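You operate a simulated robot arm through the tools that you are given. There is no shell and no other tool. Be economical: measure what you need, move in short steps, check, and stop when the job is done.

Carry out the task below with a simulated robot arm. There is one attempt and no reset: what you move stays moved.

## Task
Slide the red rag along the blue-legged bench top until it stands next to the tabbed red tag.
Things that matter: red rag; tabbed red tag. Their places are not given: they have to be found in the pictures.

It is judged by the outcome, as a careful person would: the job done as asked, and still so three seconds after it is handed in. It fails if anything else is knocked over, pushed out of place, dropped, spilled or broken.

## Robot
A 7-joint arm with a two-finger parallel gripper, fixed in place. Base frame: the origin is at the foot of the arm, x ahead of it, y to its left, z up; the work surface is at about z = 0.86. Units: m, rad, N and s.
With the tool pointing down near the work surface it reaches from about 0.3 to 0.7 m from the base axis. Its first joint turns from -1.152 to 1.152 rad. Payload 1.57 kg.
Tool frame: the origin (TCP) lies between the finger pads and is the grasp point; the fingertips stand 0.03 m ahead of it; z points along the fingers, y is the line along which they close. The gripper opens to 0.11 m. The fingers are 0.024 m wide and 0.012 m thick; the gripper's body (0.048 by 0.112 m) begins 0.078 m behind the TCP.
Orientation is told as [roll, pitch, yaw] about the base's x, y, z axes, in that order, counted from this pose: with the fingers straight down and closing along the base's y, the tool's x points along the base's -x, its y along +y and its z along -z.

## Interface
- The arm moves only by the tool arm_command. Its arguments are lists of equal length, an entry for each row: "offset": the shift along the tool's x, y, z in m, a list of three; "delta_rot": the turn, a rotation vector about the tool's x, y, z in rad, a list of three; "claw": the finger opening in m, from 0 to 0.11. In form: {"offset": [[dx, dy, dz], ...], "delta_rot": [[wx, wy, wz], ...], "claw": [claw, ...]}. A call has 1 to 8 rows; each row shifts and turns the commanded pose from where the row before left it, along the tool's axes as they then stand. Each row takes 0.2 s and may step no farther than 0.05 m and 0.15 rad from the row before; otherwise, or with a gripper value out of range, the whole call is refused. Where a pose cannot be reached the arm comes as near as it can. A force on the tool above 40 N (or 10 N above the force at the start of the call, whichever is more), or a blocked arm, ends the call early, and 0.2 s more pass. The fingers move at their own pace (about 0.108 m/s each) and stop on an object; they squeeze with about 36 N. The grip force told is the motor's: it shows also when the fingers shut on nothing. Time passes only in rows, and 0.2 s behind the last, so rows that do not move let the fingers close. The reply holds the time, the measured pose of the TCP, the force on the tool along the base axes, the opening and the grip force, in the units named above and with some noise, and new pictures: "pictures" is both (left out), scene, wrist or none.
- Cameras (640 x 400 px; columns grow to the right, rows downward): "scene" is fixed at [0.1676, -0.3928, 1.4046]; the picture's right is [0.77, -0.64, 0.00], its down [-0.36, -0.44, -0.82] and it looks along [0.52, 0.64, -0.57] (base axes); focal length 357 px, centre (320, 200). "wrist" rides on the gripper at [-0.036, 0, -0.08] in the tool frame; the picture's right is [0.00, -1.00, 0.00], its down [0.97, 0.00, -0.24] and it looks along [0.24, 0.00, 0.97] (tool axes); focal length 218 px, centre (320, 200).
- locate(camera, pixels): for up to 12 pixels [column, row] of the newest picture of that camera ("zoom" is the newest enlarged one), the place [x, y, z] in the base frame of the surface seen there, good to about 0.002 m. The clock stands still meanwhile.
- zoom(camera, box): a new picture of the part [left, top, right, bottom] of that camera's present view, enlarged. The clock stands still meanwhile.
- close_job(): hands the job in; it is judged then, once.

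Go step by step. Measure first, check grasps and placings, and put right what went wrong. The budget is 60 turns and 120 pictures, counting those below and the enlarged ones. Unless the task says otherwise, let go and move clear before handing in, and close with one line.

The tools are called after ">>>" by a JSON object that holds its "method" and its "body". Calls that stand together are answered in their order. arm_command: Moves the arm, as the interface text tells. Its arguments: {"type":"object","properties":{"offset":{"type":"array"},"delta_rot":{"type":"array"},"claw":{"type":"array"},"pictures":{"type":"string","enum":["both","scene","wrist","none"]}},"required":["offset","delta_rot","claw"]} The other tools are called the same way: locate (camera, pixels) gives the place of the surface under pixels of a picture; zoom (camera, box) takes an enlarged picture of a part of a camera's view; close_job () hands the job in.

At the start:

```text
t: 0.0
tcp_pos: [0.4068, -0.0842, 1.1375]
tool_rot: [0.0, 0.001, 0.0]
force: [-0.6, -0.4, -0.2]
opening: 0.1102
gripper_force: 0.0
```

scene: 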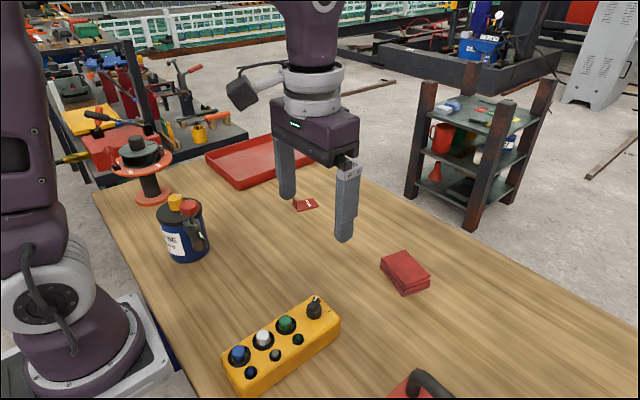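
wrist: 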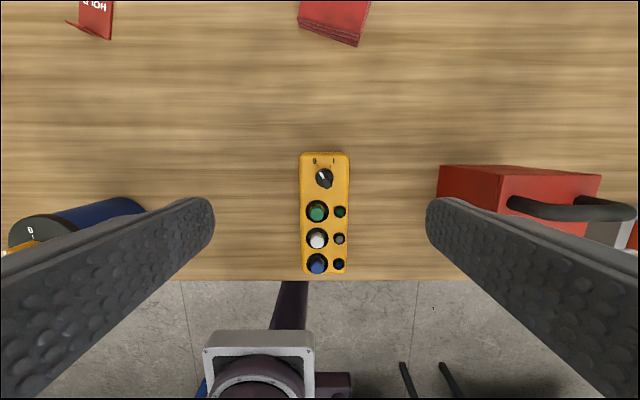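

The folded red rag appears at scene (405,272) and the tabbed red tag at scene (305,204). I'll measure both.

>>> {"method": "zoom", "body": {"camera": "scene", "box": [270, 170, 450, 310]}}

>>> {"method": "locate", "body": {"camera": "scene", "pixels": [[380, 262], [405, 251], [431, 273], [403, 284], [405, 294], [380, 270], [293, 208], [296, 200], [312, 198], [319, 206], [299, 212], [350, 240]]}}

```text
2.86 times, centred on (360, 240) of scene
```

zoom: 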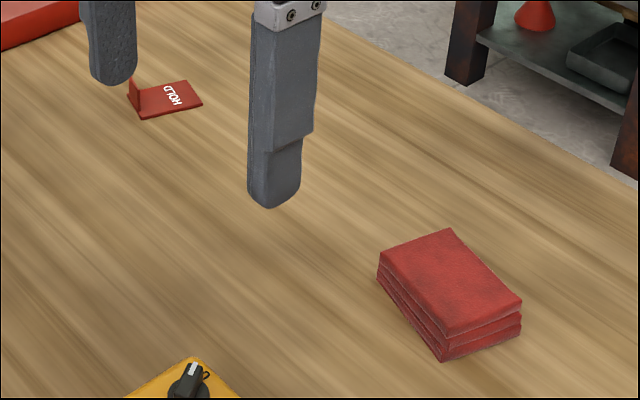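

```text
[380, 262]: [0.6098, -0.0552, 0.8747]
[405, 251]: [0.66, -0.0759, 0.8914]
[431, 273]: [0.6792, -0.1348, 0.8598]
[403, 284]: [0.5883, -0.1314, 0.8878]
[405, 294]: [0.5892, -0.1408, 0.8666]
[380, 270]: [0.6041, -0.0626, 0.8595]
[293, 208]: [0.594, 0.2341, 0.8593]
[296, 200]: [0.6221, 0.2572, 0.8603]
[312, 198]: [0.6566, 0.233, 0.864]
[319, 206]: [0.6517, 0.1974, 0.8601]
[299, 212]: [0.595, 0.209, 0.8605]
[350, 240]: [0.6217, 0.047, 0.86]
```

The rag is about 7×8 cm and 3 cm high, and the tag lies about 0.3 m to its +y side. I'll measure corners more finely in the zoom.

>>> {"method": "locate", "body": {"camera": "zoom", "pixels": [[381, 252], [449, 231], [519, 300], [447, 333], [443, 359], [519, 335], [380, 281], [143, 117], [201, 105], [185, 82], [130, 82], [136, 108]]}}

>>> {"method": "zoom", "body": {"camera": "scene", "box": [280, 180, 340, 220]}}

```text
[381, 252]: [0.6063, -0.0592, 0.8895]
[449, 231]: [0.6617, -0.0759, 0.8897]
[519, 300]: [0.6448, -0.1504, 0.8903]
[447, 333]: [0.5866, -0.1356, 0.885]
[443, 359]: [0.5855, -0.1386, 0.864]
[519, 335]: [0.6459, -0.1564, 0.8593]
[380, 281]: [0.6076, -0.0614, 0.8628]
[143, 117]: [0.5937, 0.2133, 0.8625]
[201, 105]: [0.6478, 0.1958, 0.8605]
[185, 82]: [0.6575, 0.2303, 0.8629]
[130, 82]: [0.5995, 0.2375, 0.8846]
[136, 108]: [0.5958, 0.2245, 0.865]
```

```text
10.00 times, centred on (310, 200) of scene
```

zoom: 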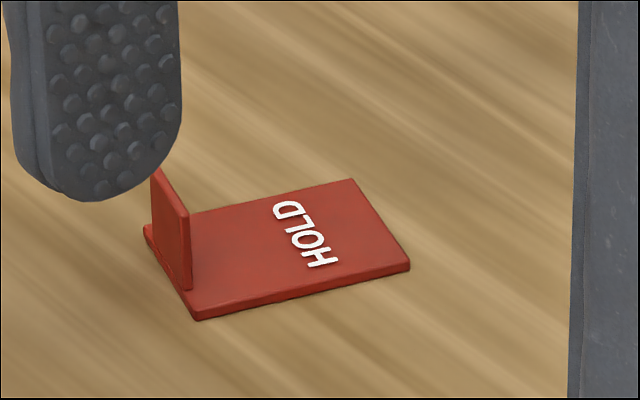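

The rag's corners give centre (0.625,-0.107), yaw about -15°, 0.059 m wide; the tag has the same yaw with its near face at about (0.621,0.2035). I'll straddle the rag's narrow width and drag it flat to centre ≈(0.606,0.153); first I move above it and start turning.

>>> {"method": "arm_command", "body": {"offset": [[-0.0436, -0.0046, 0.016], [-0.0436, -0.0046, 0.016], [-0.0436, -0.0046, 0.016], [-0.0436, -0.0046, 0.016], [-0.0436, -0.0046, 0.016], [0, 0, 0], [0, 0, 0], [0, 0, 0]], "delta_rot": [[0, 0, 0], [0, 0, 0], [0, 0, 0], [0, 0, 0], [0, 0, 0], [0, 0, -0.15], [0, 0, -0.15], [0, 0, -0.15]], "claw": [0.11, 0.11, 0.11, 0.11, 0.11, 0.11, 0.11, 0.11], "pictures": "none"}}

>>> {"method": "arm_command", "body": {"offset": [[0, 0, 0], [0, 0, 0], [0, 0, 0], [0, 0, 0], [0, 0, 0], [0, 0, 0], [0, 0, 0]], "delta_rot": [[0, 0, -0.15], [0, 0, -0.15], [0, 0, -0.15], [0, 0, -0.15], [0, 0, -0.15], [0, 0, -0.109], [0, 0, 0]], "claw": [0.11, 0.11, 0.11, 0.11, 0.11, 0.11, 0.11]}}

```text
t: 1.8
tcp_pos: [0.6268, -0.1072, 1.0566]
tool_rot: [0.001, 0.001, 0.452]
force: [-0.3, -0.7, 0.1]
opening: 0.1103
gripper_force: 0.1
```

```text
t: 3.4
tcp_pos: [0.6261, -0.1082, 1.0558]
tool_rot: [-0.001, 0.001, 1.31]
force: [-0.2, -0.6, 0.2]
opening: 0.1099
gripper_force: 0.0
```

scene: 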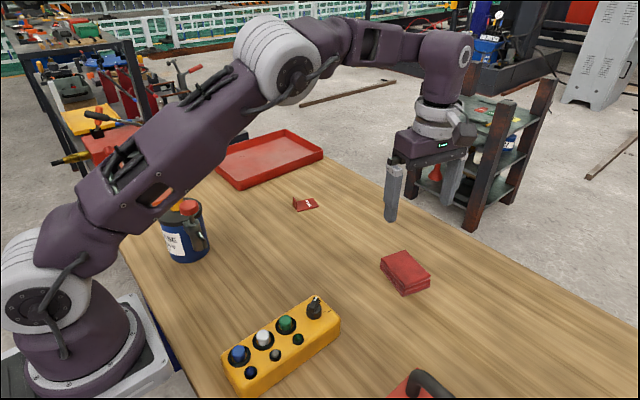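
wrist: 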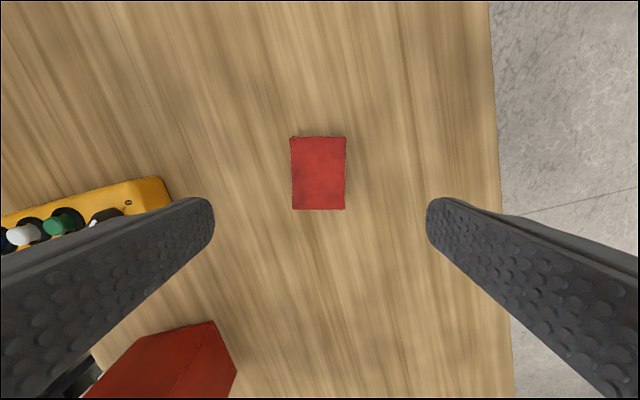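

The rag sits square and centred between the fingers in the wrist view (318,173). I'll descend with the fingers at 0.09 m, tips stopping about 6 mm above the bench.

>>> {"method": "arm_command", "body": {"offset": [[0, 0, 0.04], [0, 0, 0.04], [0, 0, 0.03], [0, 0, 0.025], [0, 0, 0.015], [0, 0, 0.008], [0, 0, 0]], "delta_rot": [[0, 0, 0], [0, 0, 0], [0, 0, 0], [0, 0, 0], [0, 0, 0], [0, 0, 0], [0, 0, 0]], "claw": [0.09, 0.09, 0.09, 0.09, 0.09, 0.09, 0.09]}}

```text
t: 5.0
tcp_pos: [0.6251, -0.1072, 0.8988]
tool_rot: [0.001, -0.001, 1.308]
force: [0.5, 0.0, -0.4]
opening: 0.09
gripper_force: 0.1
```

scene: 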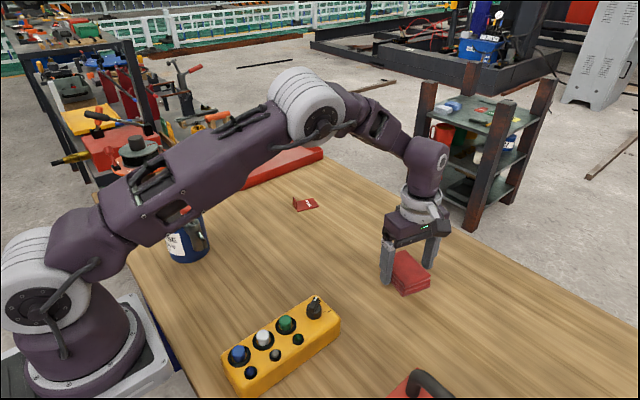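
wrist: 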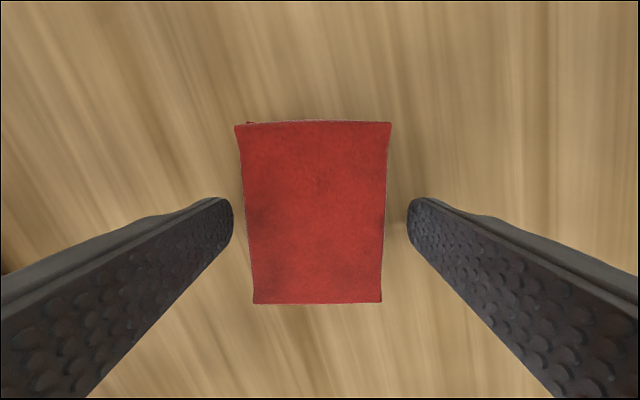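

The fingers straddle the rag evenly. I'll close on it.

>>> {"method": "arm_command", "body": {"offset": [[0, 0, 0], [0, 0, 0], [0, 0, 0]], "delta_rot": [[0, 0, 0], [0, 0, 0], [0, 0, 0]], "claw": [0.07, 0.055, 0.055], "pictures": "wrist"}}

```text
t: 5.8
tcp_pos: [0.6268, -0.1072, 0.8995]
tool_rot: [0.001, 0.0, 1.306]
force: [-0.9, -0.6, -0.3]
opening: 0.062
gripper_force: 36.5
```

wrist: 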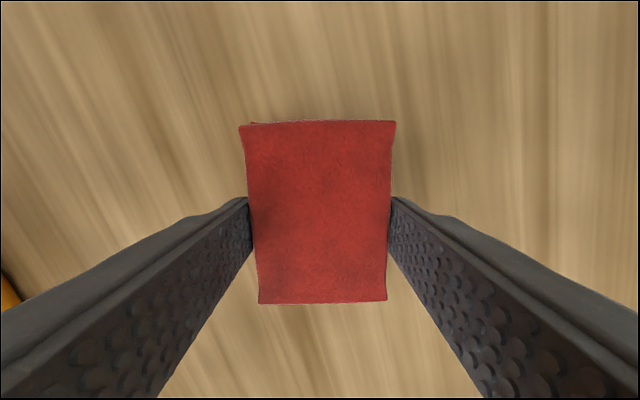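

The grip is firm at 0.062 m. I'll drag it about 70% of the way along the bench.

>>> {"method": "arm_command", "body": {"offset": [[-0.0215, 0.0075, 0], [-0.0215, 0.0075, 0], [-0.0215, 0.0075, 0], [-0.0215, 0.0075, 0], [-0.0215, 0.0075, 0], [-0.0215, 0.0075, 0], [-0.0215, 0.0075, 0], [-0.0215, 0.0075, 0]], "delta_rot": [[0, 0, 0], [0, 0, 0], [0, 0, 0], [0, 0, 0], [0, 0, 0], [0, 0, 0], [0, 0, 0], [0, 0, 0]], "claw": [0.055, 0.055, 0.055, 0.055, 0.055, 0.055, 0.055, 0.055]}}

```text
t: 7.6
tcp_pos: [0.6131, 0.0743, 0.8978]
tool_rot: [-0.001, -0.001, 1.307]
force: [0.2, -2.1, 4.8]
opening: 0.0622
gripper_force: 36.2
```

scene: 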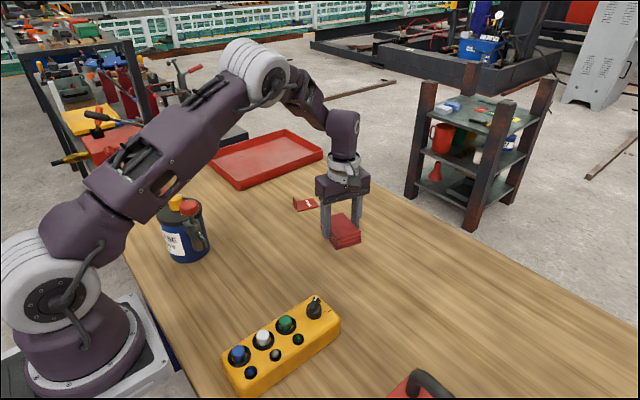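
wrist: 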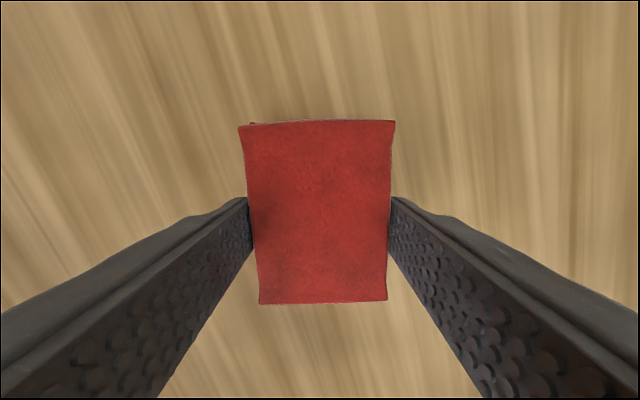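

It slides cleanly and stays square. I'll advance another 6 cm, then check the gap.

>>> {"method": "arm_command", "body": {"offset": [[-0.02, 0.0072, 0], [-0.02, 0.0072, 0], [-0.02, 0.0072, 0], [0, 0, 0]], "delta_rot": [[0, 0, 0], [0, 0, 0], [0, 0, 0], [0, 0, 0]], "claw": [0.055, 0.055, 0.055, 0.055]}}

>>> {"method": "zoom", "body": {"camera": "scene", "box": [270, 170, 366, 230]}}

```text
t: 8.6
tcp_pos: [0.6081, 0.1383, 0.8986]
tool_rot: [0.0, 0.001, 1.31]
force: [0.2, -0.6, -1.0]
opening: 0.0619
gripper_force: 36.0
```

scene: 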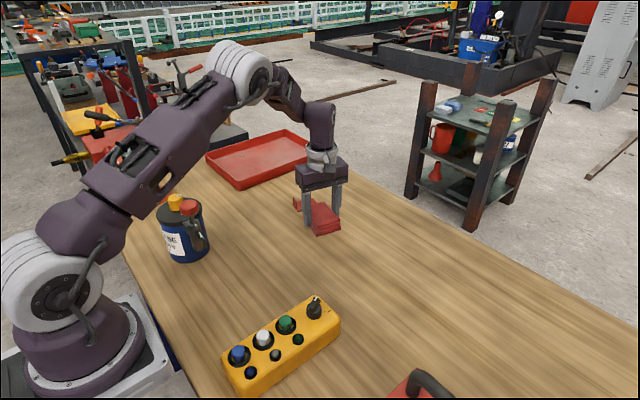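
wrist: 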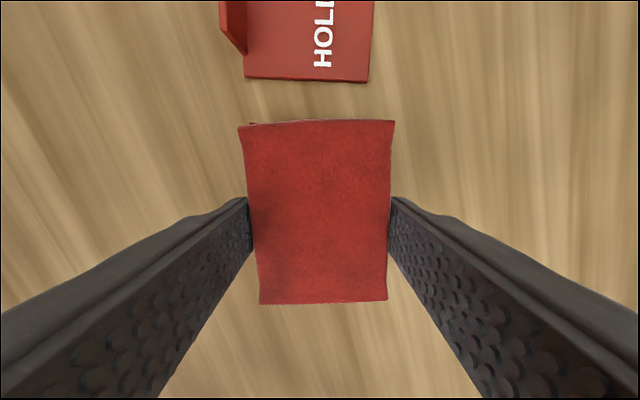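

```text
6.67 times, centred on (318, 200) of scene
```

zoom: 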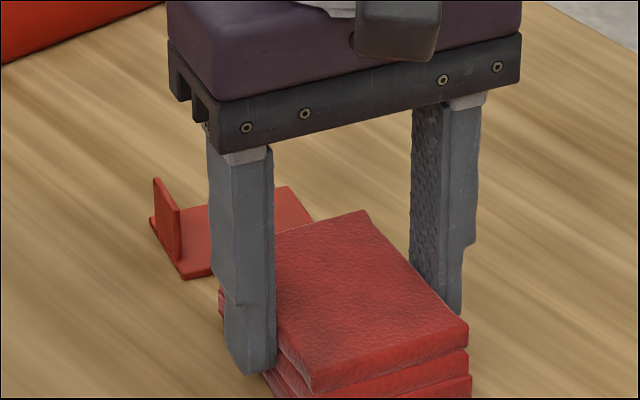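

>>> {"method": "locate", "body": {"camera": "wrist", "pixels": [[250, 76], [305, 78], [362, 79], [245, 127], [318, 123], [388, 124], [318, 100]]}}

```text
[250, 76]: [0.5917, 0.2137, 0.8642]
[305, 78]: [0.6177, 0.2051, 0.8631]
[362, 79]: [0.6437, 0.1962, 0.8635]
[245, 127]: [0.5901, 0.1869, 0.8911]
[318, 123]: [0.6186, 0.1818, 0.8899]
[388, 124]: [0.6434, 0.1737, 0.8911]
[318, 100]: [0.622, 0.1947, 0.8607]
```

The gap is about 22 mm and the rag is squarely lined up with the tag. I'll advance 14 mm straight toward the tag, leaving roughly 8 mm.

>>> {"method": "arm_command", "body": {"offset": [[-0.005, 0, 0], [-0.005, 0, 0], [-0.004, 0, 0], [0, 0, 0]], "delta_rot": [[0, 0, 0], [0, 0, 0], [0, 0, 0], [0, 0, 0]], "claw": [0.055, 0.055, 0.055, 0.055], "pictures": "wrist"}}

>>> {"method": "locate", "body": {"camera": "wrist", "pixels": [[250, 106], [305, 106], [362, 108], [245, 127], [318, 123], [388, 124]]}}

```text
t: 9.6
tcp_pos: [0.6106, 0.1508, 0.8999]
tool_rot: [-0.001, 0.0, 1.308]
force: [0.8, -2.0, 4.0]
opening: 0.0619
gripper_force: 36.2
```

wrist: 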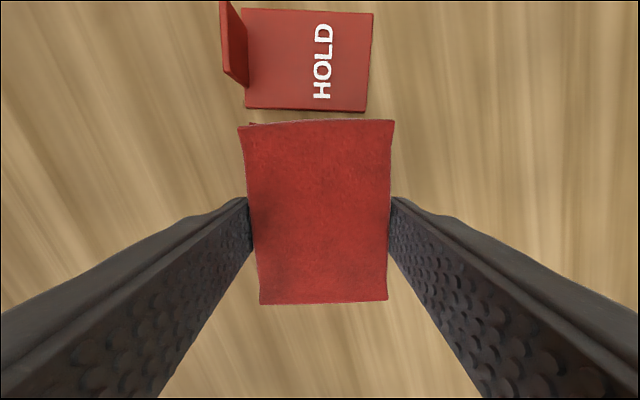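

```text
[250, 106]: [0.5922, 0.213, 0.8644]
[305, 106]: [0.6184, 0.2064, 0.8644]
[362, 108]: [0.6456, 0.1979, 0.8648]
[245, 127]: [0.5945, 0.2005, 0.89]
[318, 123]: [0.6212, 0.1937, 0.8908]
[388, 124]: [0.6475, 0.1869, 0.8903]
```

The gap is now about 10 mm and the tag hasn't moved. I'll release and rise.

>>> {"method": "arm_command", "body": {"offset": [[0, 0, 0], [0, 0, 0], [0, 0, -0.02], [0, 0, -0.04], [0, 0, -0.045], [0, 0, -0.045], [0, 0, 0]], "delta_rot": [[0, 0, 0], [0, 0, 0], [0, 0, 0], [0, 0, 0], [0, 0, 0], [0, 0, 0], [0, 0, 0]], "claw": [0.075, 0.09, 0.09, 0.09, 0.09, 0.09, 0.09]}}

>>> {"method": "zoom", "body": {"camera": "scene", "box": [270, 175, 366, 235]}}

```text
t: 11.2
tcp_pos: [0.6116, 0.1521, 1.0501]
tool_rot: [0.0, 0.001, 1.309]
force: [-0.4, -0.8, 0.1]
opening: 0.0901
gripper_force: 0.0
```

scene: 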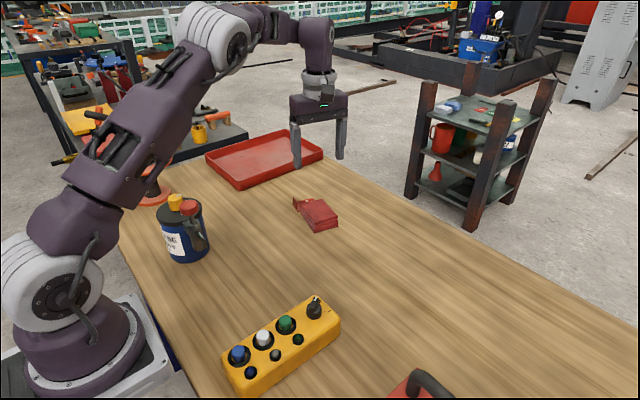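
wrist: 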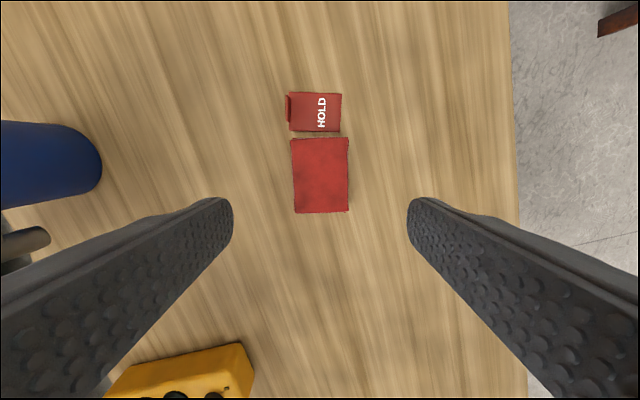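

```text
6.67 times, centred on (318, 205) of scene
```

zoom: 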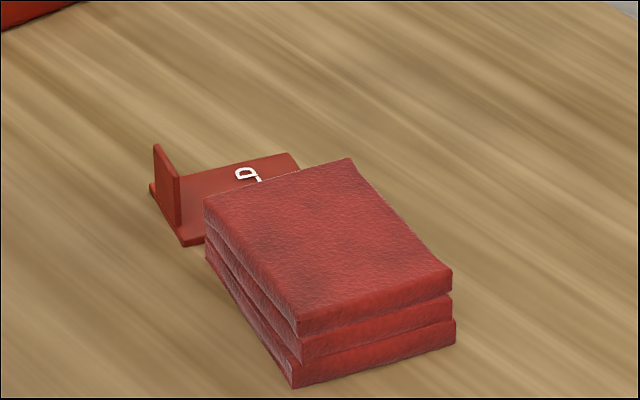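

The rag lies flat right beside the tag (wrist (320,175) and (315,112)) with a small gap. The tag hasn't moved, nothing else looks disturbed, and the arm is clear, so I'm handing in.

>>> {"method": "close_job", "body": {}}

```text
The job is handed in.
```

The red rag was slid along the bench and now lies flat about 1 cm from the tabbed red tag; the tag did not move, nothing else was disturbed, and the gripper is released and clear.
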